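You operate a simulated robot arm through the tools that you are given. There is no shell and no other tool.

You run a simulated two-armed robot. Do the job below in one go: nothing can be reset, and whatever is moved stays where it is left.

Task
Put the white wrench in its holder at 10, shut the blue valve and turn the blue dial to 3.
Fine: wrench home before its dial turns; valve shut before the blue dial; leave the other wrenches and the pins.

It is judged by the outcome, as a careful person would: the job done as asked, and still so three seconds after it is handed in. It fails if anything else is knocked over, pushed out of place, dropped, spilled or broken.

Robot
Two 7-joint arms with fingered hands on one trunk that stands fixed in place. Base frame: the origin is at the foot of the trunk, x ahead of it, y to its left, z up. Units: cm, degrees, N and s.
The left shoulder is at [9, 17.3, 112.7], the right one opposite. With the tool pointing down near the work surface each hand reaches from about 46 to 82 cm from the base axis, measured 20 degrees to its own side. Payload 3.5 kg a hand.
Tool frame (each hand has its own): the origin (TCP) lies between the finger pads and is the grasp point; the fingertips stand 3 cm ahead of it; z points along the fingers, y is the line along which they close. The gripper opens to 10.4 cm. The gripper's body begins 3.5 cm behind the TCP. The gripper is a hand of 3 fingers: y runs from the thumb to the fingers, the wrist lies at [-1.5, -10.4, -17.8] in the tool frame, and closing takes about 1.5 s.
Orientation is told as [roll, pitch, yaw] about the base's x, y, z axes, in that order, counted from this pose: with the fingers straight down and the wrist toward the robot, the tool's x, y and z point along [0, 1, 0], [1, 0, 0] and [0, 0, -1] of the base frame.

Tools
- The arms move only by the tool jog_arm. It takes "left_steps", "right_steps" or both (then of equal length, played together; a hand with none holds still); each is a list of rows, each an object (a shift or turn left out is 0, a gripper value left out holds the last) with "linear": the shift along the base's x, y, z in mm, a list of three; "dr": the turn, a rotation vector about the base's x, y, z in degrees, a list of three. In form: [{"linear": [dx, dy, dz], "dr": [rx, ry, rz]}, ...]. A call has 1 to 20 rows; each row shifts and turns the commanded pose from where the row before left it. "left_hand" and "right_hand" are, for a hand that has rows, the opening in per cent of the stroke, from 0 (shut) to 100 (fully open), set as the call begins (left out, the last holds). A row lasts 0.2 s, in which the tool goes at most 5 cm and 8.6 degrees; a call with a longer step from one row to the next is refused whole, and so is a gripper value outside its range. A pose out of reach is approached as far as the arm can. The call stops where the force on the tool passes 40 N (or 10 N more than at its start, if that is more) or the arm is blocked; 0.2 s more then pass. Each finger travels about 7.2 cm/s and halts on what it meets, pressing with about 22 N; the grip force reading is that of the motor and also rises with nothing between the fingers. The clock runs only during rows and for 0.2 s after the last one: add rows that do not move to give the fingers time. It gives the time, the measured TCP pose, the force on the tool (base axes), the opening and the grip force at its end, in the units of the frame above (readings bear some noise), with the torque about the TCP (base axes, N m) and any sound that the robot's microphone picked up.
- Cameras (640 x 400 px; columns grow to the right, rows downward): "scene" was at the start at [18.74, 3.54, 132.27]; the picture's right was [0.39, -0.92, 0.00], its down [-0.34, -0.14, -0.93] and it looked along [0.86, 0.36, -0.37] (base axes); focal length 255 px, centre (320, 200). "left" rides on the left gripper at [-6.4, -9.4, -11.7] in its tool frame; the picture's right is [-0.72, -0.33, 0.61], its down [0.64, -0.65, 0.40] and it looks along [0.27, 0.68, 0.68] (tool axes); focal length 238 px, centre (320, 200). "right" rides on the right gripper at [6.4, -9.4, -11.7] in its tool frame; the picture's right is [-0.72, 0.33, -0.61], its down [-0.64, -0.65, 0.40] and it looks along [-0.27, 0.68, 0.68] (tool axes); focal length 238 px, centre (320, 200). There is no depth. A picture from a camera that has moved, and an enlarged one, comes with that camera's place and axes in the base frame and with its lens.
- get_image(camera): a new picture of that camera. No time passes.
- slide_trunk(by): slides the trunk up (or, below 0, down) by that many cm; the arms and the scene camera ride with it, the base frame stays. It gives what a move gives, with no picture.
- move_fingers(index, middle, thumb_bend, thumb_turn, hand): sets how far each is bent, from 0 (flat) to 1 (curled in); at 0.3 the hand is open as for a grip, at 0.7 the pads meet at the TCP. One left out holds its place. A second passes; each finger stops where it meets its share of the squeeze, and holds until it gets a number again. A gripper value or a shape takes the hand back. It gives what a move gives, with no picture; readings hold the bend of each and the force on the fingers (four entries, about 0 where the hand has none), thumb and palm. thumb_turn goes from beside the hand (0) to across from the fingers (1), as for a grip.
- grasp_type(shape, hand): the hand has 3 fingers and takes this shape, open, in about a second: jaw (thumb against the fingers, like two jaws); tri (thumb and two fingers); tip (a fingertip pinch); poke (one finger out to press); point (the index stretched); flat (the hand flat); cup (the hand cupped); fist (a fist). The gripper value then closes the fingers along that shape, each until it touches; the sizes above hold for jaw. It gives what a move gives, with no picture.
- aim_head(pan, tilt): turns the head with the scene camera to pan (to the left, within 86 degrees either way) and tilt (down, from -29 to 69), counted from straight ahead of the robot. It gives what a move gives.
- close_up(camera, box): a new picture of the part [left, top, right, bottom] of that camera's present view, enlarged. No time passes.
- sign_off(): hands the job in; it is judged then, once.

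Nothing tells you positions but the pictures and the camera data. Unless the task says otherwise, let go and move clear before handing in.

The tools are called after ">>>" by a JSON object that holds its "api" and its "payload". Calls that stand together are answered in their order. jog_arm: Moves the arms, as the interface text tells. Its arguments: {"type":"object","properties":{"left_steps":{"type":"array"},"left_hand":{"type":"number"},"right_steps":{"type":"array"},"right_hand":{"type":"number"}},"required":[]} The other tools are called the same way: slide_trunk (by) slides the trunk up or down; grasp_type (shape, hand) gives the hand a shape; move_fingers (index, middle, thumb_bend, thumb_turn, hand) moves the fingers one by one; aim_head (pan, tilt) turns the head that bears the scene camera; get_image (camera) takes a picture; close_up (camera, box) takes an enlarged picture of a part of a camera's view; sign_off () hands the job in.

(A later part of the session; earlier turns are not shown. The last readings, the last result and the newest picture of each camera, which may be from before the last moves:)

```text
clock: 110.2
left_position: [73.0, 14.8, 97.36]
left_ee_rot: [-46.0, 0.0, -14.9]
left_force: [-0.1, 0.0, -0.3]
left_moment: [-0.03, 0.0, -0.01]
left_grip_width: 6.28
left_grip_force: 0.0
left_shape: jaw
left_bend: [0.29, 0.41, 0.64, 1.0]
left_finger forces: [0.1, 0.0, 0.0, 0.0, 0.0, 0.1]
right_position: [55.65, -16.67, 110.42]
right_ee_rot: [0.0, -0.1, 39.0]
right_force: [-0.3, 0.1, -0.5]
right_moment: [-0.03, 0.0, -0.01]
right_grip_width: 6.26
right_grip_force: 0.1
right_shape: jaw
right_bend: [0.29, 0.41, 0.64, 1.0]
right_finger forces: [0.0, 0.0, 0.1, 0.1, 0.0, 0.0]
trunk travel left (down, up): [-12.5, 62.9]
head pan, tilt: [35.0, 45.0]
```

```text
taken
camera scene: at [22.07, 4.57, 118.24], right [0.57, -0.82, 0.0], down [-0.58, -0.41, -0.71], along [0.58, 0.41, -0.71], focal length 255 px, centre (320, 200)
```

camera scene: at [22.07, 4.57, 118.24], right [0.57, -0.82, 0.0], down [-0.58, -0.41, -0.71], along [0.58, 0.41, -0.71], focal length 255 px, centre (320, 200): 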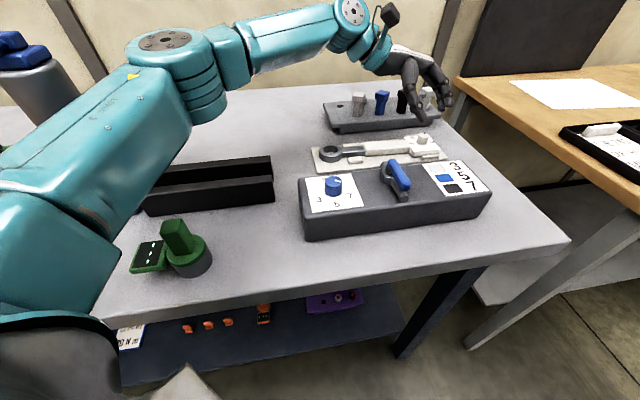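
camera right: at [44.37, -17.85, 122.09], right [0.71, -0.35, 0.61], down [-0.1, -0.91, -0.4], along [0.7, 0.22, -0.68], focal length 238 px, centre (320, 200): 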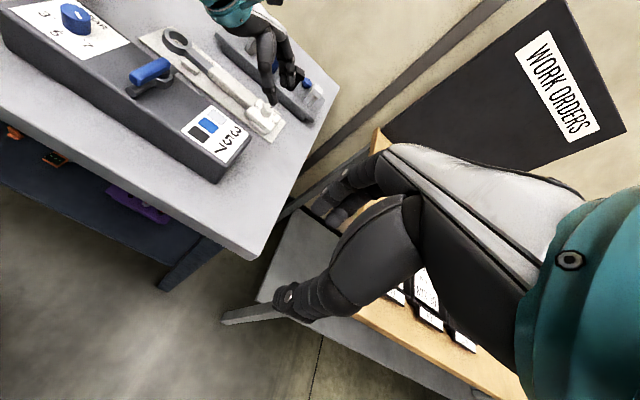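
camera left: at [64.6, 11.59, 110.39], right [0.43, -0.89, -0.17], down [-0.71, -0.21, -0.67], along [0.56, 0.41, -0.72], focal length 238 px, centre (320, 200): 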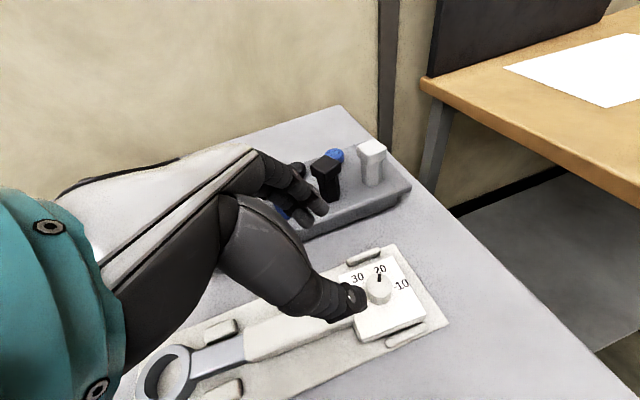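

The full 60° stroke is reachable. Going back to yaw 45 and lowering near the knob to line up visually.

>>> {"api": "jog_arm", "payload": {"left_steps": [{"linear": [-1.5, 0.4, 0], "dr": [0, 0, 6]}, {"linear": [-1.5, 0.3, 0], "dr": [0, 0, 6]}, {"linear": [-1.5, 0.2, 0], "dr": [0, 0, 6]}, {"linear": [-1.5, 0, 0], "dr": [0, 0, 6]}, {"linear": [-1.5, 0, 0], "dr": [0, 0, 6]}, {"linear": [-2, -0.2, 0], "dr": [0, 0, 6]}, {"linear": [-2, -0.6, 0], "dr": [0, 0, 6]}, {"linear": [-2, -1, 0], "dr": [0, 0, 6]}, {"linear": [-2, -1, 0], "dr": [0, 0, 6]}, {"linear": [-2, -2.5, 0], "dr": [0, 0, 6]}, {"linear": [0, 0, -15]}, {"linear": [0, 0, -15]}, {}], "left_hand": 55}}

>>> {"api": "close_up", "payload": {"camera": "scene", "box": [370, 90, 470, 170]}}

>>> {"api": "close_up", "payload": {"camera": "right", "box": [210, 60, 310, 140]}}

>>> {"api": "close_up", "payload": {"camera": "left", "box": [220, 150, 460, 360]}}

```text
clock: 113.0
left_position: [71.21, 14.46, 94.37]
left_ee_rot: [-46.0, -0.2, 45.2]
left_force: [-0.4, -0.7, -0.7]
left_moment: [0.0, -0.03, 0.01]
left_grip_width: 5.77
left_grip_force: 0.1
left_shape: jaw
left_bend: [0.74, 0.42, 0.67, 1.0]
left_finger forces: [0.0, 0.0, 0.0, 0.0, 0.1, 0.0]
right_position: [55.6, -16.83, 110.38]
right_ee_rot: [0.0, 0.0, 39.1]
right_force: [-0.4, 0.2, -0.2]
right_moment: [-0.02, 0.0, 0.0]
right_grip_width: 6.27
right_grip_force: 0.0
right_shape: jaw
right_bend: [0.29, 0.41, 0.64, 1.0]
right_finger forces: [0.1, 0.0, 0.0, 0.0, 0.0, 0.0]
trunk travel left (down, up): [-12.5, 62.9]
head pan, tilt: [35.0, 45.0]
```

```text
5.00 times, centred on (420, 130) of scene
camera zoom: at [22.07, 4.57, 118.24], right [0.57, -0.82, 0.0], down [-0.58, -0.41, -0.71], along [0.58, 0.41, -0.71], focal length 1274 px, centre (-180, 550)
```

zoom: 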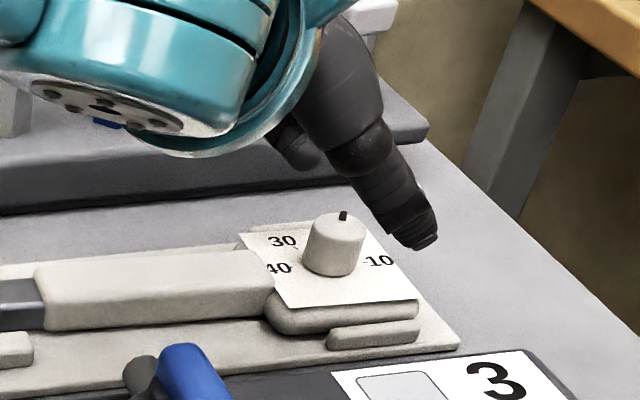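

```text
5.00 times, centred on (260, 100) of right
camera zoom: at [44.39, -17.84, 122.08], right [0.71, -0.35, 0.61], down [-0.1, -0.91, -0.4], along [0.7, 0.22, -0.68], focal length 1192 px, centre (620, 700)
```

zoom: 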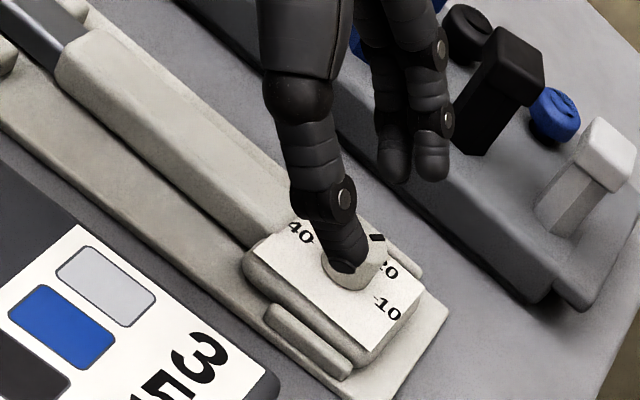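

```text
1.90 times, centred on (340, 255) of left
camera zoom: at [61.61, 10.54, 107.07], right [0.44, -0.9, 0.09], down [-0.57, -0.35, -0.74], along [0.7, 0.27, -0.66], focal length 454 px, centre (282, 95)
```

zoom: 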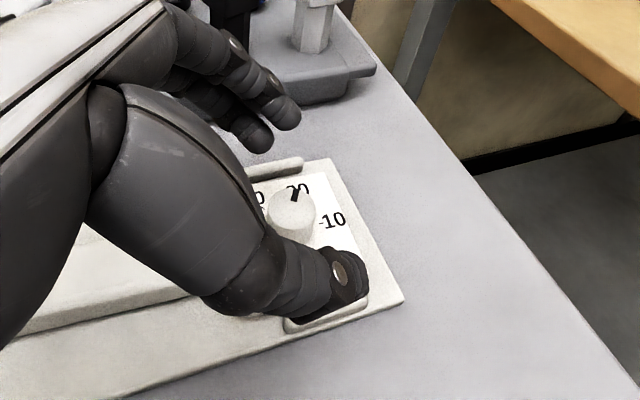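

The thumb and fingers straddle the knob; shifting about 3 mm toward the ring side and lowering around it.

>>> {"api": "jog_arm", "payload": {"left_steps": [{"linear": [-3, 2, -6]}, {"linear": [0, 0, -7]}, {"linear": [0, 0, -6]}, {}]}}

>>> {"api": "close_up", "payload": {"camera": "scene", "box": [370, 90, 470, 170]}}

>>> {"api": "close_up", "payload": {"camera": "right", "box": [210, 60, 310, 140]}}

>>> {"api": "close_up", "payload": {"camera": "left", "box": [220, 150, 460, 360]}}

```text
clock: 114.0
left_position: [70.98, 14.64, 92.58]
left_ee_rot: [-46.0, -0.2, 45.1]
left_force: [0.3, -0.4, -0.2]
left_moment: [0.01, -0.01, -0.04]
left_grip_width: 5.76
left_grip_force: 0.0
left_shape: jaw
left_bend: [0.74, 0.42, 0.67, 1.0]
left_finger forces: [0.0, 0.0, 0.0, 0.1, 0.1, 0.0]
right_position: [55.58, -16.78, 110.33]
right_ee_rot: [-0.1, 0.1, 39.0]
right_force: [-1.0, -0.1, 0.6]
right_moment: [0.01, -0.01, -0.01]
right_grip_width: 6.28
right_grip_force: 0.0
right_shape: jaw
right_bend: [0.29, 0.41, 0.64, 1.0]
right_finger forces: [0.0, 0.0, 0.0, 0.0, 0.0, 0.0]
trunk travel left (down, up): [-12.5, 62.9]
head pan, tilt: [35.0, 45.0]
```

```text
5.00 times, centred on (420, 130) of scene
camera zoom: at [22.07, 4.57, 118.24], right [0.57, -0.82, 0.0], down [-0.58, -0.41, -0.71], along [0.58, 0.41, -0.71], focal length 1274 px, centre (-180, 550)
```

zoom: 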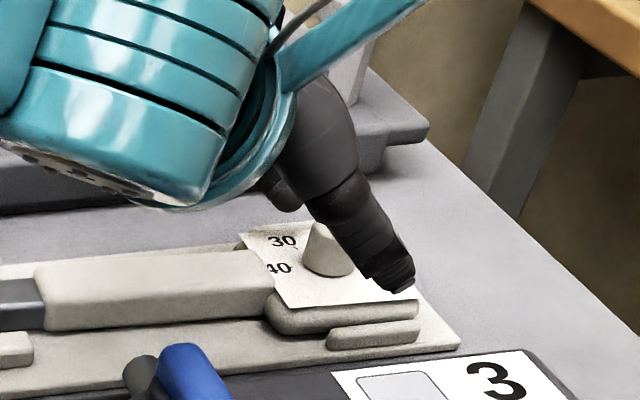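

```text
5.00 times, centred on (260, 100) of right
camera zoom: at [44.39, -17.84, 122.08], right [0.71, -0.35, 0.61], down [-0.1, -0.91, -0.4], along [0.7, 0.22, -0.68], focal length 1192 px, centre (620, 700)
```

zoom: 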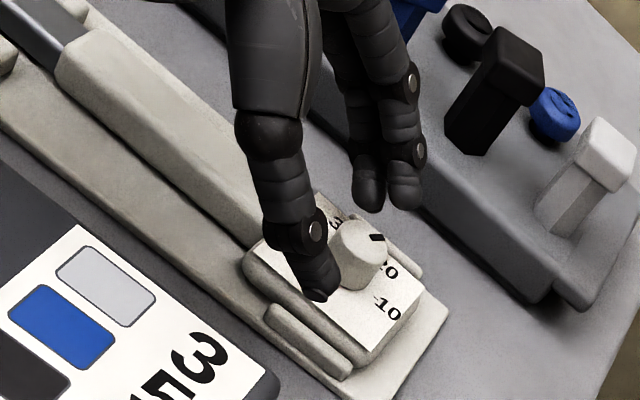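

```text
1.90 times, centred on (340, 255) of left
camera zoom: at [61.48, 10.7, 105.16], right [0.44, -0.9, 0.09], down [-0.57, -0.35, -0.74], along [0.7, 0.27, -0.66], focal length 454 px, centre (282, 95)
```

zoom: 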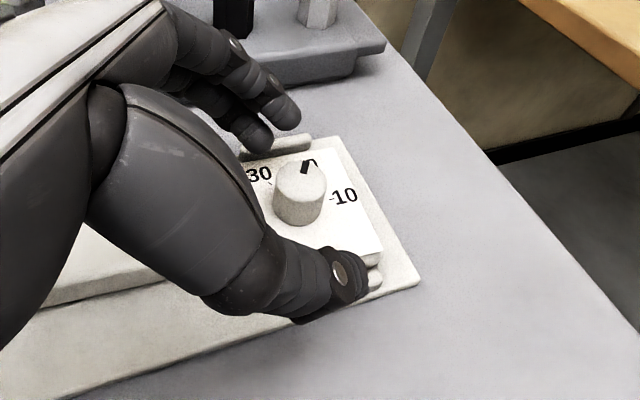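

The knob sits centred between thumb and fingers. Lowering 4 mm more and closing.

>>> {"api": "jog_arm", "payload": {"left_steps": [{"linear": [0, 0, -4]}, {}]}}

>>> {"api": "jog_arm", "payload": {"left_steps": [{}, {}, {}, {}, {}, {}], "left_hand": 0}}

>>> {"api": "close_up", "payload": {"camera": "scene", "box": [370, 90, 470, 170]}}

>>> {"api": "close_up", "payload": {"camera": "right", "box": [210, 60, 310, 140]}}

>>> {"api": "close_up", "payload": {"camera": "left", "box": [220, 150, 460, 360]}}

```text
clock: 114.6
left_position: [71.02, 14.75, 92.03]
left_ee_rot: [-46.1, -0.1, 45.1]
left_force: [-0.4, -0.4, -0.1]
left_moment: [0.0, 0.0, 0.01]
left_grip_width: 5.76
left_grip_force: 0.1
left_shape: jaw
left_bend: [0.74, 0.42, 0.67, 1.0]
left_finger forces: [0.0, 0.0, 0.1, 0.1, 0.1, 0.0]
right_position: [55.69, -16.8, 110.22]
right_ee_rot: [-0.1, 0.1, 39.1]
right_force: [0.3, -0.7, 0.1]
right_moment: [0.01, -0.01, 0.0]
right_grip_width: 6.3
right_grip_force: 0.0
right_shape: jaw
right_bend: [0.29, 0.41, 0.64, 1.0]
right_finger forces: [0.1, 0.0, 0.0, 0.0, 0.0, 0.0]
trunk travel left (down, up): [-12.5, 62.9]
head pan, tilt: [35.0, 45.0]
```

```text
clock: 116.0
left_position: [70.93, 14.66, 92.33]
left_ee_rot: [-46.0, -0.2, 45.1]
left_force: [1.0, -1.0, 2.2]
left_moment: [-0.05, -0.04, 0.02]
left_grip_width: 0.54
left_grip_force: 22.0
left_shape: jaw
left_bend: [0.73, 0.55, 0.65, 1.0]
left_finger forces: [0.0, 7.7, 0.1, 0.0, 0.0, 0.1]
right_position: [55.62, -16.68, 110.45]
right_ee_rot: [-0.1, 0.0, 39.0]
right_force: [-0.4, 0.6, -0.5]
right_moment: [0.0, 0.01, 0.0]
right_grip_width: 6.29
right_grip_force: 0.1
right_shape: jaw
right_bend: [0.29, 0.41, 0.64, 1.0]
right_finger forces: [0.0, 0.0, 0.1, 0.0, 0.0, 0.0]
trunk travel left (down, up): [-12.5, 62.9]
head pan, tilt: [35.0, 45.0]
```

```text
5.00 times, centred on (420, 130) of scene
camera zoom: at [22.05, 4.57, 118.24], right [0.57, -0.82, 0.0], down [-0.58, -0.41, -0.71], along [0.58, 0.41, -0.71], focal length 1274 px, centre (-180, 550)
```

zoom: 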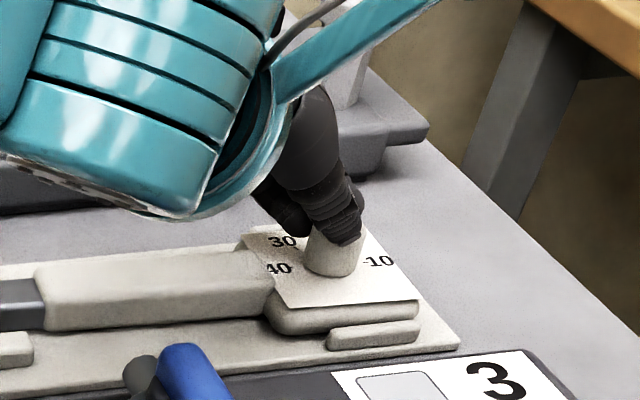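

```text
5.00 times, centred on (260, 100) of right
camera zoom: at [44.37, -17.84, 122.09], right [0.71, -0.35, 0.61], down [-0.1, -0.91, -0.4], along [0.7, 0.22, -0.68], focal length 1192 px, centre (620, 700)
```

zoom: 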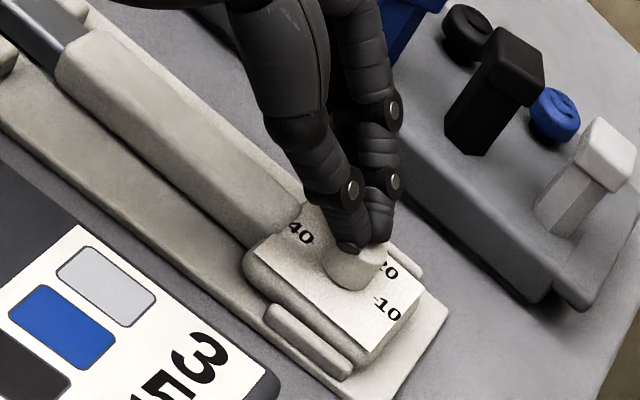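

```text
1.90 times, centred on (340, 255) of left
camera zoom: at [61.39, 10.74, 104.85], right [0.44, -0.9, 0.09], down [-0.57, -0.35, -0.74], along [0.7, 0.27, -0.66], focal length 454 px, centre (282, 95)
```

zoom: 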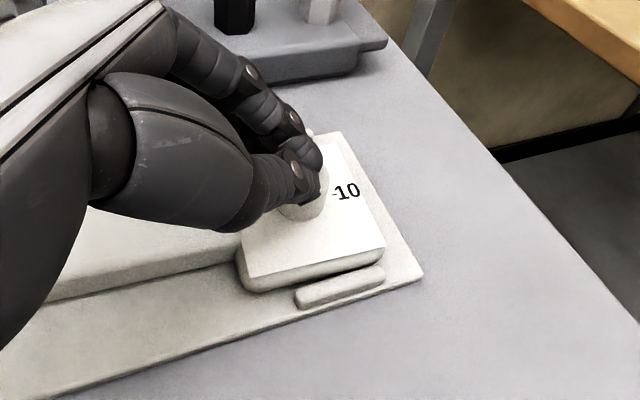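

The fingers closed over the top of the knob; it stands lower than I assumed. I'll open, lower about 1 cm and try again.

>>> {"api": "jog_arm", "payload": {"left_steps": [{"linear": [0, 0, 5]}, {}, {}, {}, {"linear": [0, 0, -6]}, {"linear": [0, 0, -6]}, {"linear": [0, 0, -3]}, {}], "left_hand": 50}}

>>> {"api": "close_up", "payload": {"camera": "scene", "box": [370, 90, 470, 170]}}

>>> {"api": "close_up", "payload": {"camera": "right", "box": [210, 60, 310, 140]}}

>>> {"api": "close_up", "payload": {"camera": "left", "box": [220, 150, 460, 360]}}

```text
clock: 117.8
left_position: [70.75, 14.8, 91.39]
left_ee_rot: [-46.1, -0.3, 45.1]
left_force: [-1.1, 1.9, 5.8]
left_moment: [0.11, -0.14, 0.06]
left_grip_width: 5.22
left_grip_force: 0.1
left_shape: jaw
left_bend: [0.74, 0.44, 0.7, 1.0]
left_finger forces: [0.1, 5.8, 0.1, 0.0, 0.0, 0.0]
right_position: [55.56, -16.85, 110.44]
right_ee_rot: [0.0, 0.0, 39.0]
right_force: [0.9, 0.0, 0.2]
right_moment: [0.05, 0.0, 0.0]
right_grip_width: 6.25
right_grip_force: 0.1
right_shape: jaw
right_bend: [0.29, 0.41, 0.64, 1.0]
right_finger forces: [0.0, 0.1, 0.1, 0.0, 0.0, 0.0]
trunk travel left (down, up): [-12.5, 62.9]
head pan, tilt: [35.0, 45.0]
```

```text
5.00 times, centred on (420, 130) of scene
camera zoom: at [22.01, 4.58, 118.26], right [0.57, -0.82, 0.0], down [-0.58, -0.41, -0.71], along [0.58, 0.41, -0.71], focal length 1274 px, centre (-180, 550)
```

zoom: 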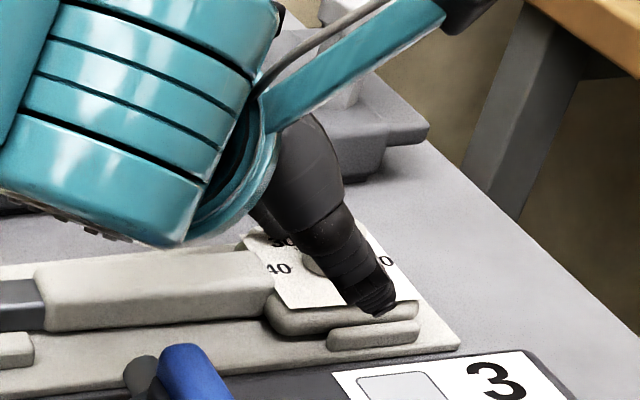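

```text
5.00 times, centred on (260, 100) of right
camera zoom: at [44.32, -17.83, 122.12], right [0.71, -0.35, 0.61], down [-0.1, -0.91, -0.4], along [0.7, 0.22, -0.68], focal length 1192 px, centre (620, 700)
```

zoom: 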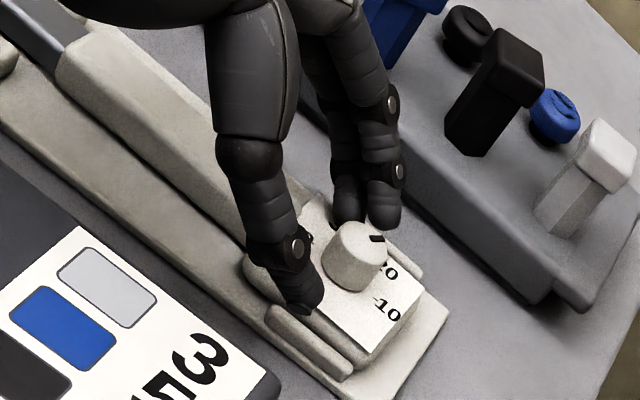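

```text
1.90 times, centred on (340, 255) of left
camera zoom: at [61.22, 10.82, 103.95], right [0.44, -0.9, 0.09], down [-0.57, -0.35, -0.74], along [0.7, 0.27, -0.66], focal length 454 px, centre (282, 95)
```

zoom: 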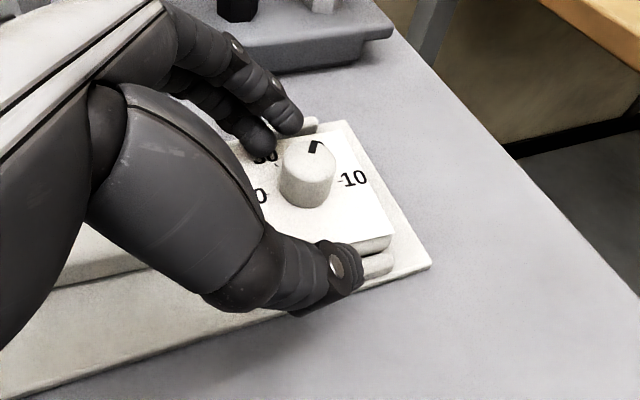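

>>> {"api": "jog_arm", "payload": {"left_steps": [{"linear": [0, 0, 2.5]}, {"linear": [3, -3, 0]}, {}]}}

>>> {"api": "jog_arm", "payload": {"left_steps": [{}, {}, {}, {}, {}, {}], "left_hand": 0}}

>>> {"api": "close_up", "payload": {"camera": "right", "box": [210, 60, 310, 140]}}

>>> {"api": "close_up", "payload": {"camera": "left", "box": [220, 150, 460, 360]}}

```text
clock: 118.6
left_position: [71.02, 14.34, 91.27]
left_ee_rot: [-46.0, -0.1, 45.1]
left_force: [-1.0, 0.8, 2.5]
left_moment: [0.06, -0.05, -0.01]
left_grip_width: 5.15
left_grip_force: 0.0
left_shape: jaw
left_bend: [0.74, 0.44, 0.7, 1.0]
left_finger forces: [0.0, 2.2, 0.0, 0.0, 0.1, 0.0]
right_position: [55.64, -16.65, 110.36]
right_ee_rot: [0.0, 0.0, 39.0]
right_force: [-0.6, -0.7, -0.3]
right_moment: [0.01, 0.0, 0.0]
right_grip_width: 6.27
right_grip_force: 0.1
right_shape: jaw
right_bend: [0.29, 0.41, 0.64, 1.0]
right_finger forces: [0.0, 0.0, 0.1, 0.1, 0.0, 0.0]
trunk travel left (down, up): [-12.5, 62.9]
head pan, tilt: [35.0, 45.0]
```

```text
clock: 120.0
left_position: [71.13, 14.33, 91.68]
left_ee_rot: [-46.1, -0.2, 45.1]
left_force: [-0.5, -2.1, 6.6]
left_moment: [-0.03, -0.25, -0.04]
left_grip_width: 1.23
left_grip_force: 22.3
left_shape: jaw
left_bend: [0.74, 0.49, 0.6, 1.0]
left_finger forces: [16.8, 6.6, 0.0, 0.0, 20.2, 0.0]
right_position: [55.54, -16.91, 110.39]
right_ee_rot: [0.0, 0.0, 39.0]
right_force: [-0.3, -0.7, -0.1]
right_moment: [0.0, 0.03, 0.03]
right_grip_width: 6.27
right_grip_force: 0.0
right_shape: jaw
right_bend: [0.29, 0.41, 0.64, 1.0]
right_finger forces: [0.0, 0.0, 0.0, 0.0, 0.0, 0.1]
trunk travel left (down, up): [-12.5, 62.9]
head pan, tilt: [35.0, 45.0]
```

```text
5.00 times, centred on (260, 100) of right
camera zoom: at [44.3, -17.88, 122.12], right [0.71, -0.35, 0.61], down [-0.1, -0.91, -0.4], along [0.7, 0.22, -0.68], focal length 1192 px, centre (620, 700)
```

zoom: 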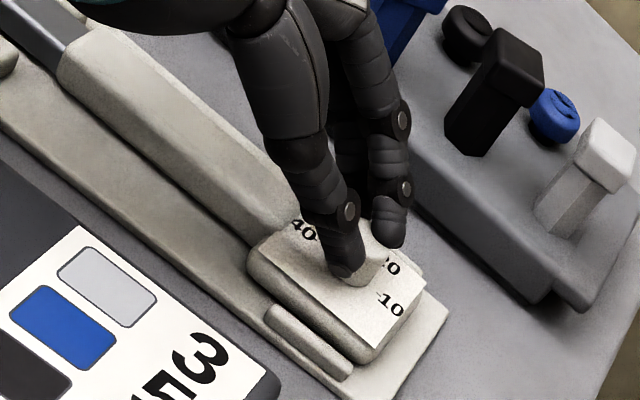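

```text
1.90 times, centred on (340, 255) of left
camera zoom: at [61.53, 10.44, 104.19], right [0.44, -0.9, 0.09], down [-0.57, -0.35, -0.74], along [0.7, 0.27, -0.66], focal length 454 px, centre (282, 95)
```

zoom: 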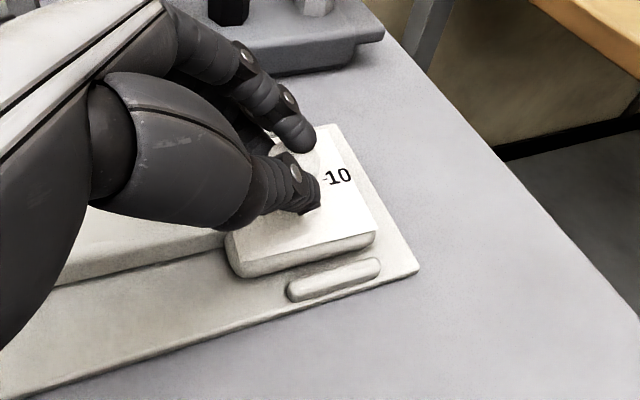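

The knob is now gripped with thumb and fingers sharing the load. Turning 15° clockwise first and checking.

>>> {"api": "jog_arm", "payload": {"left_steps": [{"linear": [1.1, 1.1, 0], "dr": [0, 0, -5]}, {"linear": [1.25, 0.95, 0], "dr": [0, 0, -5]}, {"linear": [1.3, 0.85, 0], "dr": [0, 0, -5]}, {}]}}

>>> {"api": "close_up", "payload": {"camera": "right", "box": [210, 60, 310, 140]}}

>>> {"api": "close_up", "payload": {"camera": "left", "box": [220, 150, 460, 360]}}

>>> {"api": "close_up", "payload": {"camera": "scene", "box": [370, 90, 470, 170]}}

```text
clock: 121.0
left_position: [71.42, 14.7, 91.56]
left_ee_rot: [-46.2, -0.3, 30.1]
left_force: [-2.0, 4.4, 15.0]
left_moment: [-0.02, -0.39, 0.09]
left_grip_width: 1.27
left_grip_force: 22.2
left_shape: jaw
left_bend: [0.74, 0.49, 0.6, 1.0]
left_finger forces: [19.6, 8.6, 0.0, 0.1, 21.4, 0.1]
right_position: [55.5, -16.76, 110.48]
right_ee_rot: [-0.1, -0.1, 39.1]
right_force: [0.0, -0.7, 1.8]
right_moment: [-0.02, 0.01, -0.01]
right_grip_width: 6.25
right_grip_force: 0.1
right_shape: jaw
right_bend: [0.29, 0.41, 0.64, 1.0]
right_finger forces: [0.0, 0.0, 0.1, 0.0, 0.0, 0.1]
trunk travel left (down, up): [-12.5, 62.9]
head pan, tilt: [35.0, 45.0]
```

```text
5.00 times, centred on (260, 100) of right
camera zoom: at [44.2, -17.81, 122.17], right [0.71, -0.35, 0.61], down [-0.1, -0.91, -0.4], along [0.7, 0.22, -0.68], focal length 1192 px, centre (620, 700)
```

zoom: 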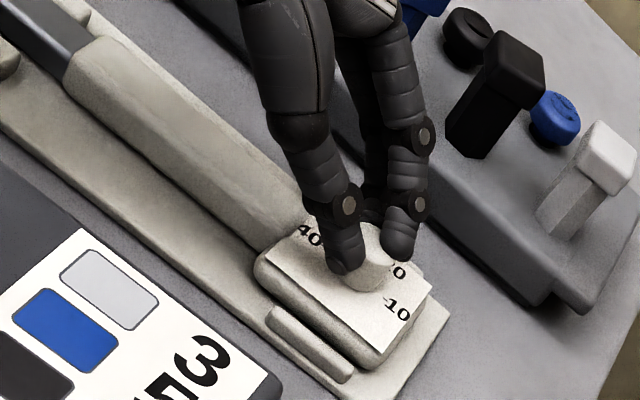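

```text
1.90 times, centred on (340, 255) of left
camera zoom: at [61.15, 13.38, 104.15], right [0.19, -0.98, 0.09], down [-0.64, -0.19, -0.75], along [0.75, 0.08, -0.66], focal length 454 px, centre (282, 95)
```

zoom: 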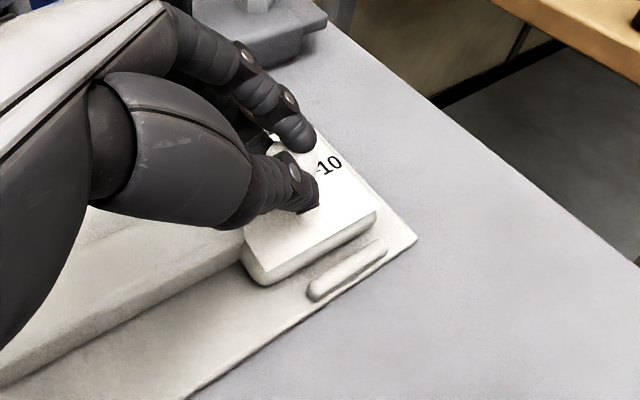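

```text
5.00 times, centred on (420, 130) of scene
camera zoom: at [21.9, 4.6, 118.28], right [0.57, -0.82, 0.0], down [-0.58, -0.41, -0.71], along [0.58, 0.41, -0.71], focal length 1274 px, centre (-180, 550)
```

zoom: 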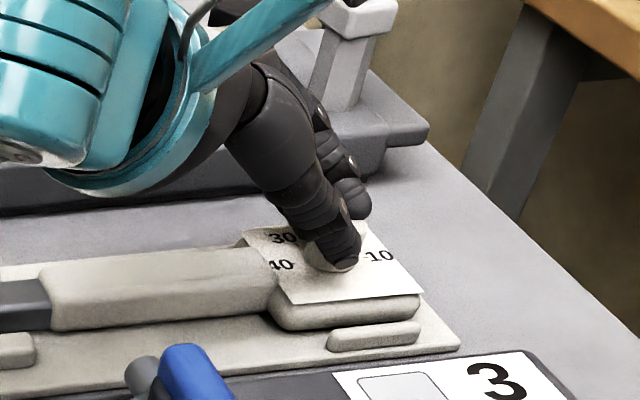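

The wrench stays between its clips. I'll ease up slightly and continue to about 45° of turn.

>>> {"api": "jog_arm", "payload": {"left_steps": [{"linear": [1.4, 0.75, 1.5], "dr": [0, 0, -5]}, {"linear": [1.4, 0.6, 0], "dr": [0, 0, -5]}, {"linear": [1.5, 0.5, 0], "dr": [0, 0, -5]}, {"linear": [1.55, 0.35, 0], "dr": [0, 0, -5]}, {"linear": [1.55, 0.2, 0], "dr": [0, 0, -5]}, {"linear": [1.57, 0.05, 0], "dr": [0, 0, -5]}, {}]}}

>>> {"api": "close_up", "payload": {"camera": "right", "box": [210, 60, 310, 140]}}

>>> {"api": "close_up", "payload": {"camera": "left", "box": [220, 150, 460, 360]}}

>>> {"api": "close_up", "payload": {"camera": "scene", "box": [370, 90, 470, 170]}}

```text
clock: 122.6
left_position: [72.37, 15.01, 91.62]
left_ee_rot: [-46.1, -0.1, 0.1]
left_force: [-2.8, 0.2, 6.4]
left_moment: [-0.12, -0.15, -0.03]
left_grip_width: 1.24
left_grip_force: 22.2
left_shape: jaw
left_bend: [0.74, 0.48, 0.6, 1.0]
left_finger forces: [18.4, 8.5, 0.0, 0.0, 21.6, 0.0]
right_position: [55.53, -16.76, 110.45]
right_ee_rot: [-0.1, 0.0, 39.0]
right_force: [0.1, 0.8, 0.2]
right_moment: [0.01, 0.0, 0.01]
right_grip_width: 6.29
right_grip_force: 0.2
right_shape: jaw
right_bend: [0.29, 0.41, 0.64, 1.0]
right_finger forces: [0.0, 0.0, 0.1, 0.0, 0.0, 0.1]
trunk travel left (down, up): [-12.5, 62.9]
head pan, tilt: [35.0, 45.0]
```

```text
5.00 times, centred on (260, 100) of right
camera zoom: at [44.29, -17.83, 122.12], right [0.71, -0.35, 0.61], down [-0.1, -0.91, -0.4], along [0.7, 0.22, -0.68], focal length 1192 px, centre (620, 700)
```

zoom: 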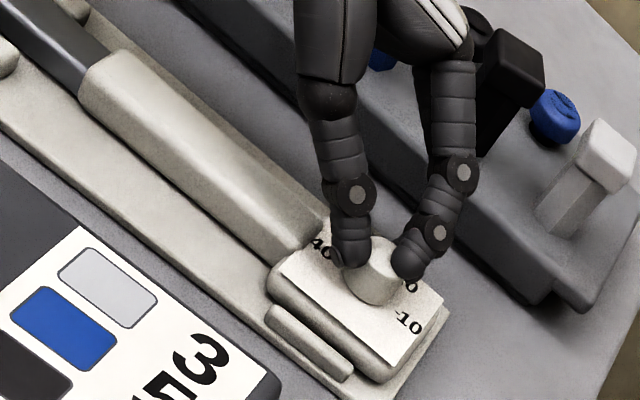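

```text
1.90 times, centred on (340, 255) of left
camera zoom: at [62.89, 18.89, 104.25], right [-0.32, -0.94, 0.09], down [-0.65, 0.15, -0.74], along [0.69, -0.3, -0.66], focal length 454 px, centre (282, 95)
```

zoom: 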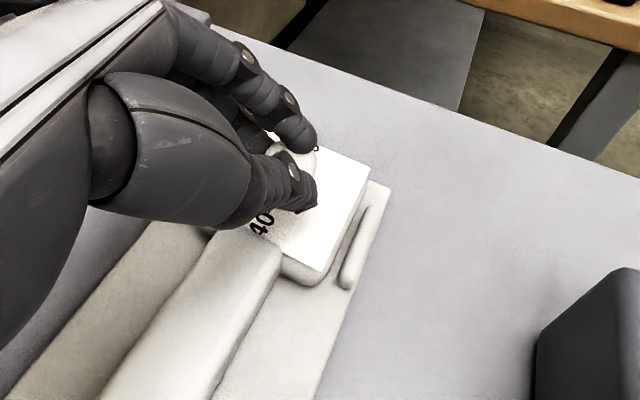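

```text
5.00 times, centred on (420, 130) of scene
camera zoom: at [21.98, 4.58, 118.26], right [0.57, -0.82, 0.0], down [-0.58, -0.41, -0.71], along [0.58, 0.41, -0.71], focal length 1274 px, centre (-180, 550)
```

zoom: 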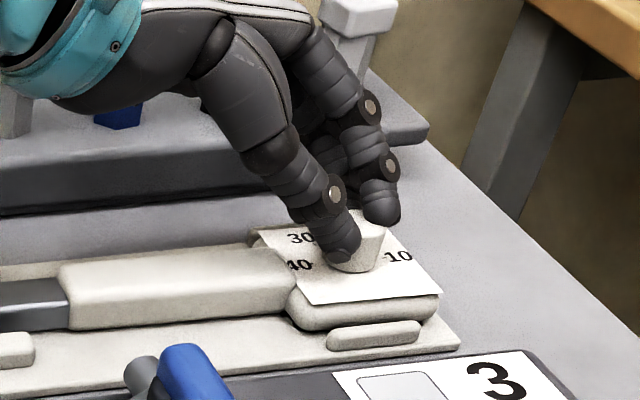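

The wrench crept about 0.9 cm toward the plate's end, because the knob isn't at my assumed turn centre. I'll finish the turn with a corrected centre, then draw the wrench back while I still hold the knob.

>>> {"api": "jog_arm", "payload": {"left_steps": [{"linear": [1.7, 0.9, 0.5], "dr": [0, 0, -5]}, {"linear": [1.7, 0.65, 0], "dr": [0, 0, -5]}, {"linear": [1.6, 0.45, 0], "dr": [0, 0, -5]}, {"linear": [-3, 3, 0]}, {"linear": [-3, 3, 0]}, {}]}}

>>> {"api": "close_up", "payload": {"camera": "right", "box": [190, 40, 310, 140]}}

>>> {"api": "close_up", "payload": {"camera": "scene", "box": [350, 90, 470, 170]}}

```text
clock: 124.0
left_position: [72.31, 15.63, 91.71]
left_ee_rot: [-46.0, -0.1, -14.9]
left_force: [2.8, -2.6, 2.7]
left_moment: [-0.15, -0.18, 0.05]
left_grip_width: 1.25
left_grip_force: 21.8
left_shape: jaw
left_bend: [0.74, 0.48, 0.6, 1.0]
left_finger forces: [19.0, 9.7, 0.0, 0.0, 17.6, 0.0]
right_position: [55.69, -16.7, 110.34]
right_ee_rot: [0.0, 0.0, 38.9]
right_force: [-0.2, 0.0, 0.0]
right_moment: [-0.01, -0.02, -0.05]
right_grip_width: 6.28
right_grip_force: 0.1
right_shape: jaw
right_bend: [0.29, 0.41, 0.64, 1.0]
right_finger forces: [0.0, 0.0, 0.0, 0.0, 0.0, 0.1]
trunk travel left (down, up): [-12.5, 62.9]
head pan, tilt: [35.0, 45.0]
```

```text
4.00 times, centred on (250, 90) of right
camera zoom: at [44.38, -17.86, 122.08], right [0.71, -0.35, 0.61], down [-0.1, -0.91, -0.4], along [0.7, 0.22, -0.68], focal length 953 px, centre (600, 640)
```

zoom: 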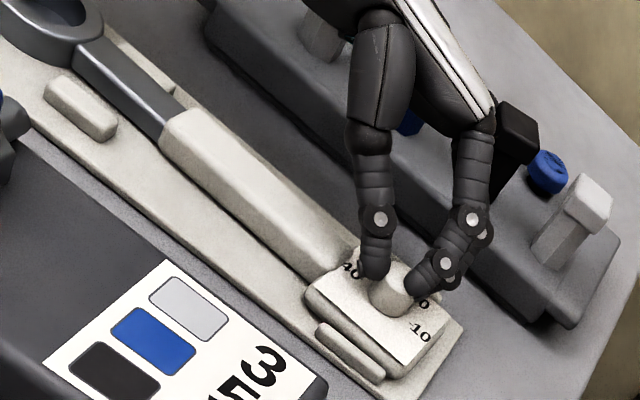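

```text
5.00 times, centred on (410, 130) of scene
camera zoom: at [22.06, 4.55, 118.24], right [0.57, -0.82, 0.0], down [-0.58, -0.41, -0.71], along [0.58, 0.41, -0.71], focal length 1274 px, centre (-130, 550)
```

zoom: 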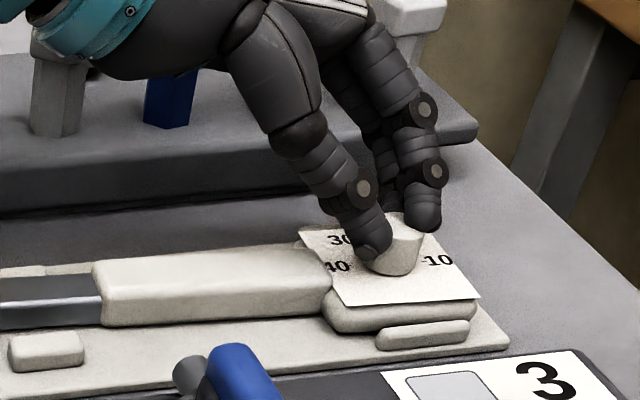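

>>> {"api": "jog_arm", "payload": {"left_steps": [{"linear": [-3, 3, 0]}, {}]}}

>>> {"api": "jog_arm", "payload": {"left_steps": [{}, {}, {}, {"linear": [0, 0, 10]}, {"linear": [0, 0, 20]}, {"linear": [0, 5, 30]}, {}], "left_hand": 50}}

>>> {"api": "close_up", "payload": {"camera": "right", "box": [190, 40, 310, 140]}}

>>> {"api": "close_up", "payload": {"camera": "scene", "box": [350, 100, 470, 180]}}

>>> {"api": "get_image", "payload": {"camera": "left"}}

```text
clock: 124.6
left_position: [72.09, 15.96, 91.54]
left_ee_rot: [-45.9, -0.1, -14.9]
left_force: [1.1, -0.9, 3.7]
left_moment: [-0.17, -0.16, 0.08]
left_grip_width: 1.25
left_grip_force: 22.0
left_shape: jaw
left_bend: [0.74, 0.48, 0.6, 1.0]
left_finger forces: [18.8, 9.5, 0.0, 0.1, 18.1, 0.1]
right_position: [55.68, -16.82, 110.44]
right_ee_rot: [0.0, 0.1, 39.1]
right_force: [0.4, -0.2, 0.3]
right_moment: [-0.02, 0.01, 0.01]
right_grip_width: 6.29
right_grip_force: 0.2
right_shape: jaw
right_bend: [0.29, 0.41, 0.64, 1.0]
right_finger forces: [0.0, 0.0, 0.0, 0.0, 0.0, 0.0]
trunk travel left (down, up): [-12.5, 62.9]
head pan, tilt: [35.0, 45.0]
```

```text
clock: 126.2
left_position: [72.21, 16.52, 97.46]
left_ee_rot: [-46.0, -0.1, -14.9]
left_force: [0.0, 0.3, -0.9]
left_moment: [0.01, 0.01, 0.03]
left_grip_width: 5.11
left_grip_force: 0.0
left_shape: jaw
left_bend: [0.74, 0.45, 0.7, 1.0]
left_finger forces: [0.1, 0.1, 0.0, 0.0, 0.0, 0.1]
right_position: [55.69, -16.74, 110.34]
right_ee_rot: [0.0, 0.1, 39.2]
right_force: [-0.2, -0.2, -0.3]
right_moment: [-0.02, 0.01, 0.04]
right_grip_width: 6.29
right_grip_force: 0.0
right_shape: jaw
right_bend: [0.29, 0.41, 0.64, 1.0]
right_finger forces: [0.0, 0.1, 0.1, 0.1, 0.0, 0.0]
trunk travel left (down, up): [-12.5, 62.9]
head pan, tilt: [35.0, 45.0]
```

```text
4.00 times, centred on (250, 90) of right
camera zoom: at [44.4, -17.83, 122.07], right [0.71, -0.35, 0.61], down [-0.1, -0.91, -0.4], along [0.7, 0.22, -0.68], focal length 953 px, centre (600, 640)
```

zoom: 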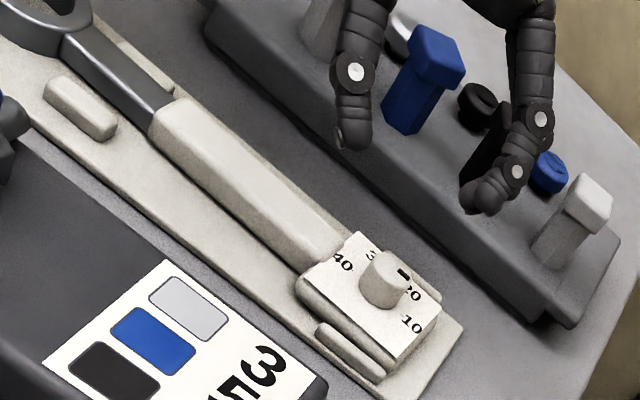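

```text
5.00 times, centred on (410, 140) of scene
camera zoom: at [22.09, 4.58, 118.23], right [0.57, -0.82, 0.0], down [-0.58, -0.41, -0.71], along [0.58, 0.41, -0.71], focal length 1274 px, centre (-130, 500)
```

zoom: 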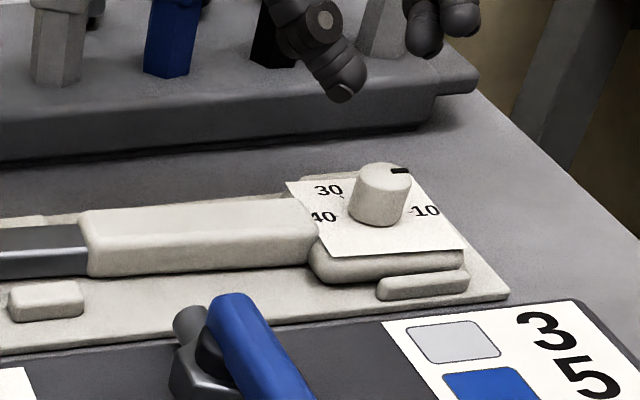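

```text
taken
camera left: at [63.93, 22.64, 110.14], right [-0.56, -0.83, 0.09], down [-0.59, 0.32, -0.74], along [0.58, -0.47, -0.66], focal length 238 px, centre (320, 200)
```

left: 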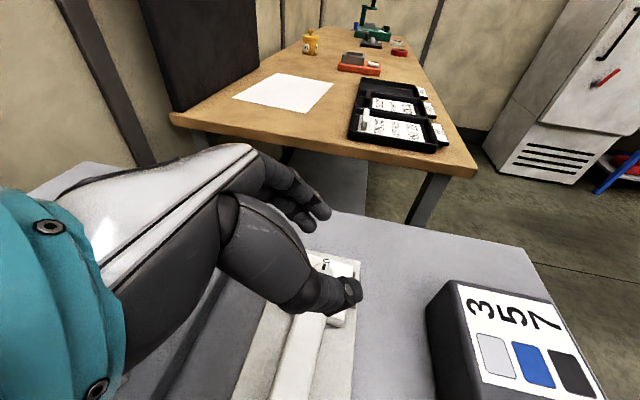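

The mark has moved from 20 partway toward 10. I'll zoom in to measure how much remains.

>>> {"api": "close_up", "payload": {"camera": "right", "box": [260, 92, 308, 132]}}

>>> {"api": "close_up", "payload": {"camera": "scene", "box": [400, 126, 448, 156]}}

```text
10.00 times, centred on (284, 112) of right
camera zoom: at [44.4, -17.83, 122.07], right [0.71, -0.35, 0.61], down [-0.1, -0.91, -0.4], along [0.7, 0.22, -0.68], focal length 2384 px, centre (680, 1080)
```

zoom: 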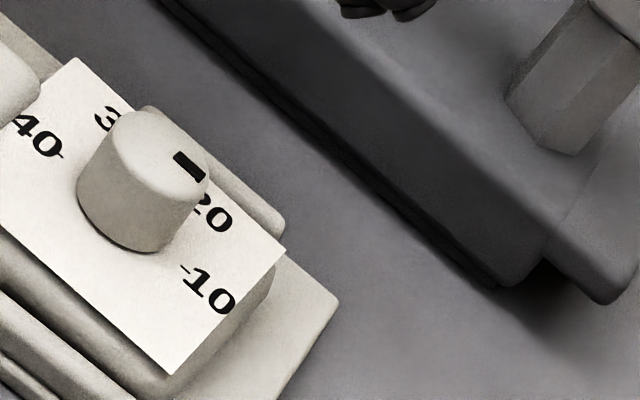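

```text
13.33 times, centred on (424, 141) of scene
camera zoom: at [22.09, 4.58, 118.23], right [0.57, -0.82, 0.0], down [-0.58, -0.41, -0.71], along [0.58, 0.41, -0.71], focal length 3396 px, centre (-1067, 987)
```

zoom: 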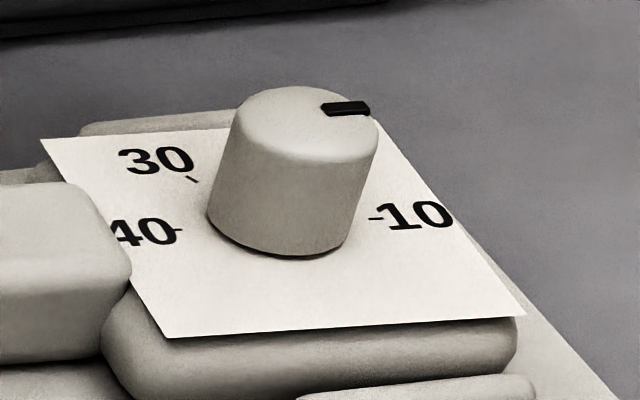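

By both cameras the raised mark now lines up with the 10 tick to within a few degrees. I'll lift the left hand away and check how the wrench lies in the holder.

>>> {"api": "jog_arm", "payload": {"left_steps": [{"linear": [0, 0, 30]}, {"linear": [0, 0, 30]}, {"linear": [-5, 5, 20]}, {"linear": [-10, 5, 0], "dr": [0, 0, 7.5]}, {"linear": [-10, 5, 0], "dr": [0, 0, 7.5]}, {"linear": [-10, 5, 0], "dr": [0, 0, 7.5]}, {"linear": [-10, 5, 0], "dr": [0, 0, 7.5]}, {"linear": [-10, 5, 0], "dr": [0, 0, 7.5]}, {"linear": [-10, 5, 0], "dr": [0, 0, 7.5]}, {"linear": [-10, 5, 0], "dr": [0, 0, 7.5]}, {"linear": [-10, 5, 0], "dr": [0, 0, 7.5]}, {}]}}

>>> {"api": "get_image", "payload": {"camera": "scene"}}

>>> {"api": "close_up", "payload": {"camera": "scene", "box": [305, 110, 465, 210]}}

>>> {"api": "close_up", "payload": {"camera": "right", "box": [140, 20, 300, 140]}}

```text
clock: 128.8
left_position: [63.48, 21.0, 105.42]
left_ee_rot: [-46.1, -0.3, 45.2]
left_force: [-0.5, 0.3, 0.1]
left_moment: [0.0, -0.01, 0.0]
left_grip_width: 5.16
left_grip_force: 0.1
left_shape: jaw
left_bend: [0.74, 0.45, 0.7, 1.0]
left_finger forces: [0.0, 0.0, 0.0, 0.1, 0.1, 0.0]
right_position: [55.65, -16.73, 110.43]
right_ee_rot: [0.0, 0.0, 38.9]
right_force: [0.7, 0.5, 0.2]
right_moment: [-0.01, 0.02, -0.06]
right_grip_width: 6.27
right_grip_force: 0.1
right_shape: jaw
right_bend: [0.29, 0.41, 0.64, 1.0]
right_finger forces: [0.0, 0.1, 0.1, 0.0, 0.0, 0.0]
trunk travel left (down, up): [-12.5, 62.9]
head pan, tilt: [35.0, 45.0]
```

```text
taken
camera scene: at [22.08, 4.57, 118.24], right [0.57, -0.82, 0.0], down [-0.58, -0.41, -0.71], along [0.58, 0.41, -0.71], focal length 255 px, centre (320, 200)
```

scene: 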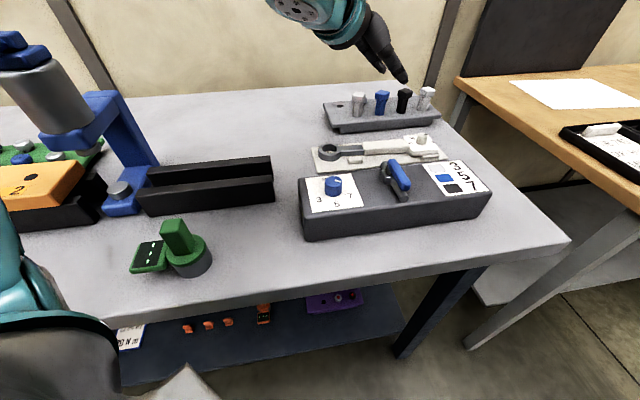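

```text
4.00 times, centred on (385, 160) of scene
camera zoom: at [22.08, 4.57, 118.24], right [0.57, -0.82, 0.0], down [-0.58, -0.41, -0.71], along [0.58, 0.41, -0.71], focal length 1019 px, centre (60, 360)
```

zoom: 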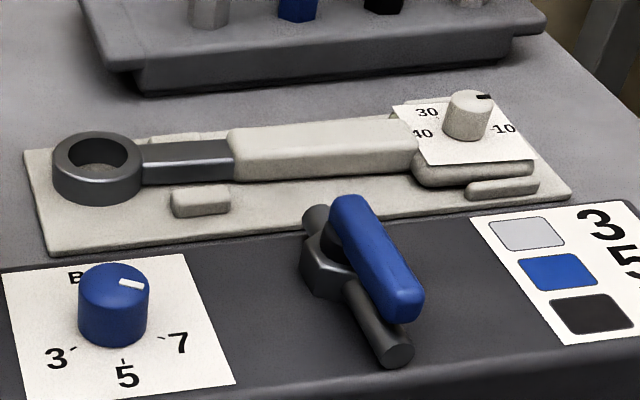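

```text
3.33 times, centred on (220, 80) of right
camera zoom: at [44.39, -17.84, 122.07], right [0.71, -0.35, 0.61], down [-0.1, -0.91, -0.4], along [0.7, 0.22, -0.68], focal length 794 px, centre (653, 600)
```

zoom: 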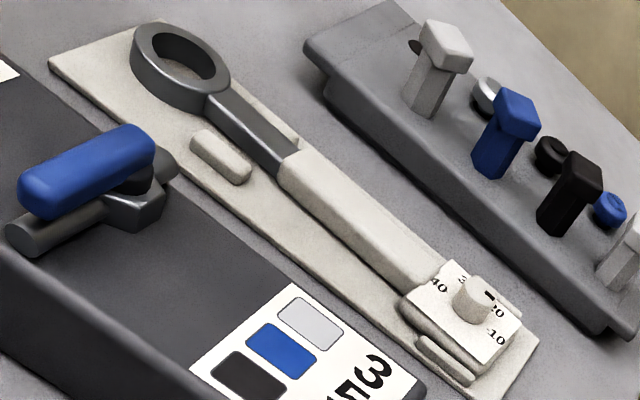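

The knob is at 10 and the wrench is in its holder, but it has yawed about 5° with the ring toward the back. I'll square it by nudging the ring forward with the closed left hand from behind.

>>> {"api": "jog_arm", "payload": {"left_steps": [{"linear": [0, 14, 0], "dr": [4.08, 4.08, 0]}, {"linear": [0, 14, 0], "dr": [4.08, 4.08, 0]}, {"linear": [0, 14, 0], "dr": [4.08, 4.08, 0]}, {"linear": [0, 14, 0], "dr": [4.08, 4.08, 0]}, {"linear": [0, 14, 0], "dr": [4.08, 4.08, 0]}, {"linear": [0, 14, 0], "dr": [4.08, 4.08, 0]}, {"linear": [0, 14, 0], "dr": [4.08, 4.08, 0]}, {"linear": [2, 15, 0], "dr": [4.08, 4.08, 0]}, {}], "left_hand": 0}}

>>> {"api": "get_image", "payload": {"camera": "left"}}

>>> {"api": "get_image", "payload": {"camera": "scene"}}

```text
clock: 130.8
left_position: [63.6, 32.25, 105.76]
left_ee_rot: [0.3, -0.2, 45.0]
left_force: [-0.1, -0.7, 0.3]
left_moment: [-0.04, 0.04, -0.05]
left_grip_width: 0.0
left_grip_force: 21.3
left_shape: jaw
left_bend: [0.7, 0.7, 0.46, 1.0]
left_finger forces: [0.0, 0.1, 0.0, 0.1, 0.1, 0.1]
right_position: [55.71, -16.77, 110.39]
right_ee_rot: [0.0, 0.0, 39.0]
right_force: [-0.1, 0.1, 0.0]
right_moment: [-0.02, 0.0, 0.01]
right_grip_width: 6.28
right_grip_force: 0.1
right_shape: jaw
right_bend: [0.29, 0.41, 0.64, 1.0]
right_finger forces: [0.0, 0.0, 0.1, 0.1, 0.0, 0.0]
trunk travel left (down, up): [-12.5, 62.9]
head pan, tilt: [35.0, 45.0]
```

```text
taken
camera left: at [61.4, 20.99, 117.23], right [0.28, -0.74, -0.62], down [-0.92, -0.01, -0.4], along [0.29, 0.68, -0.68], focal length 238 px, centre (320, 200)
```

left: 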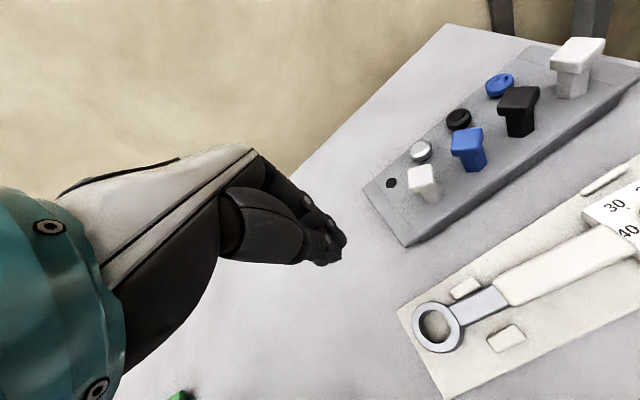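

```text
taken
camera scene: at [22.07, 4.57, 118.24], right [0.57, -0.82, 0.0], down [-0.58, -0.41, -0.71], along [0.58, 0.41, -0.71], focal length 255 px, centre (320, 200)
```

scene: 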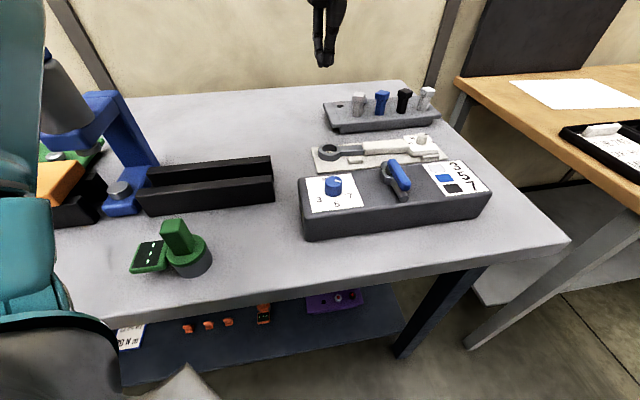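

>>> {"api": "jog_arm", "payload": {"left_steps": [{"linear": [0, 0, -25]}, {"linear": [0, 0, -25]}, {"linear": [0, 0, -25]}, {"linear": [0, 0, -25]}, {"linear": [0, 0, -25]}, {"linear": [0, 0, -18]}, {}]}}

>>> {"api": "close_up", "payload": {"camera": "left", "box": [240, 150, 480, 350]}}

>>> {"api": "close_up", "payload": {"camera": "right", "box": [140, 20, 300, 140]}}

```text
clock: 132.4
left_position: [63.6, 32.3, 91.28]
left_ee_rot: [0.2, -0.1, 45.0]
left_force: [0.3, 0.3, 0.5]
left_moment: [-0.02, 0.01, 0.0]
left_grip_width: 0.02
left_grip_force: 21.6
left_shape: jaw
left_bend: [0.7, 0.7, 0.46, 1.0]
left_finger forces: [0.0, 0.0, 0.0, 0.0, 0.0, 0.0]
right_position: [55.59, -16.76, 110.43]
right_ee_rot: [0.1, 0.0, 39.1]
right_force: [-0.5, -0.6, -0.2]
right_moment: [0.01, -0.01, 0.01]
right_grip_width: 6.26
right_grip_force: 0.1
right_shape: jaw
right_bend: [0.29, 0.41, 0.64, 1.0]
right_finger forces: [0.1, 0.1, 0.0, 0.0, 0.1, 0.0]
trunk travel left (down, up): [-12.5, 62.9]
head pan, tilt: [35.0, 45.0]
```

```text
2.00 times, centred on (360, 250) of left
camera zoom: at [61.45, 21.1, 102.88], right [0.28, -0.74, -0.62], down [-0.91, -0.01, -0.4], along [0.29, 0.68, -0.68], focal length 477 px, centre (240, 100)
```

zoom: 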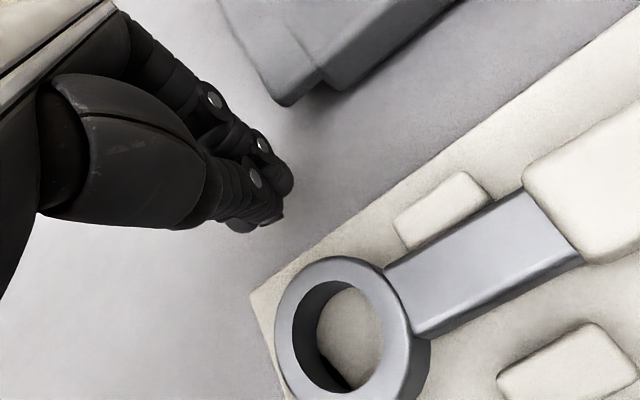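

```text
3.33 times, centred on (220, 80) of right
camera zoom: at [44.39, -17.84, 122.08], right [0.71, -0.35, 0.61], down [-0.1, -0.91, -0.4], along [0.7, 0.22, -0.68], focal length 794 px, centre (653, 600)
```

zoom: 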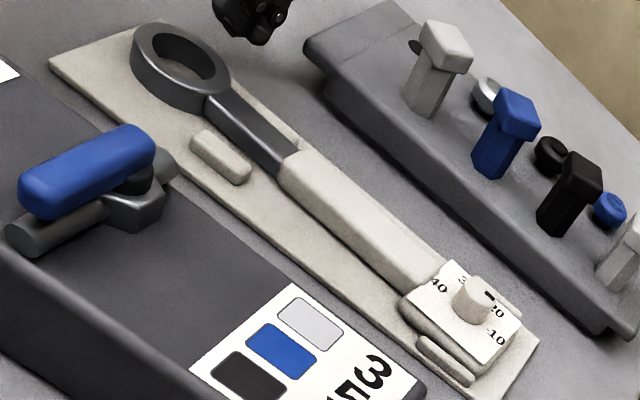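

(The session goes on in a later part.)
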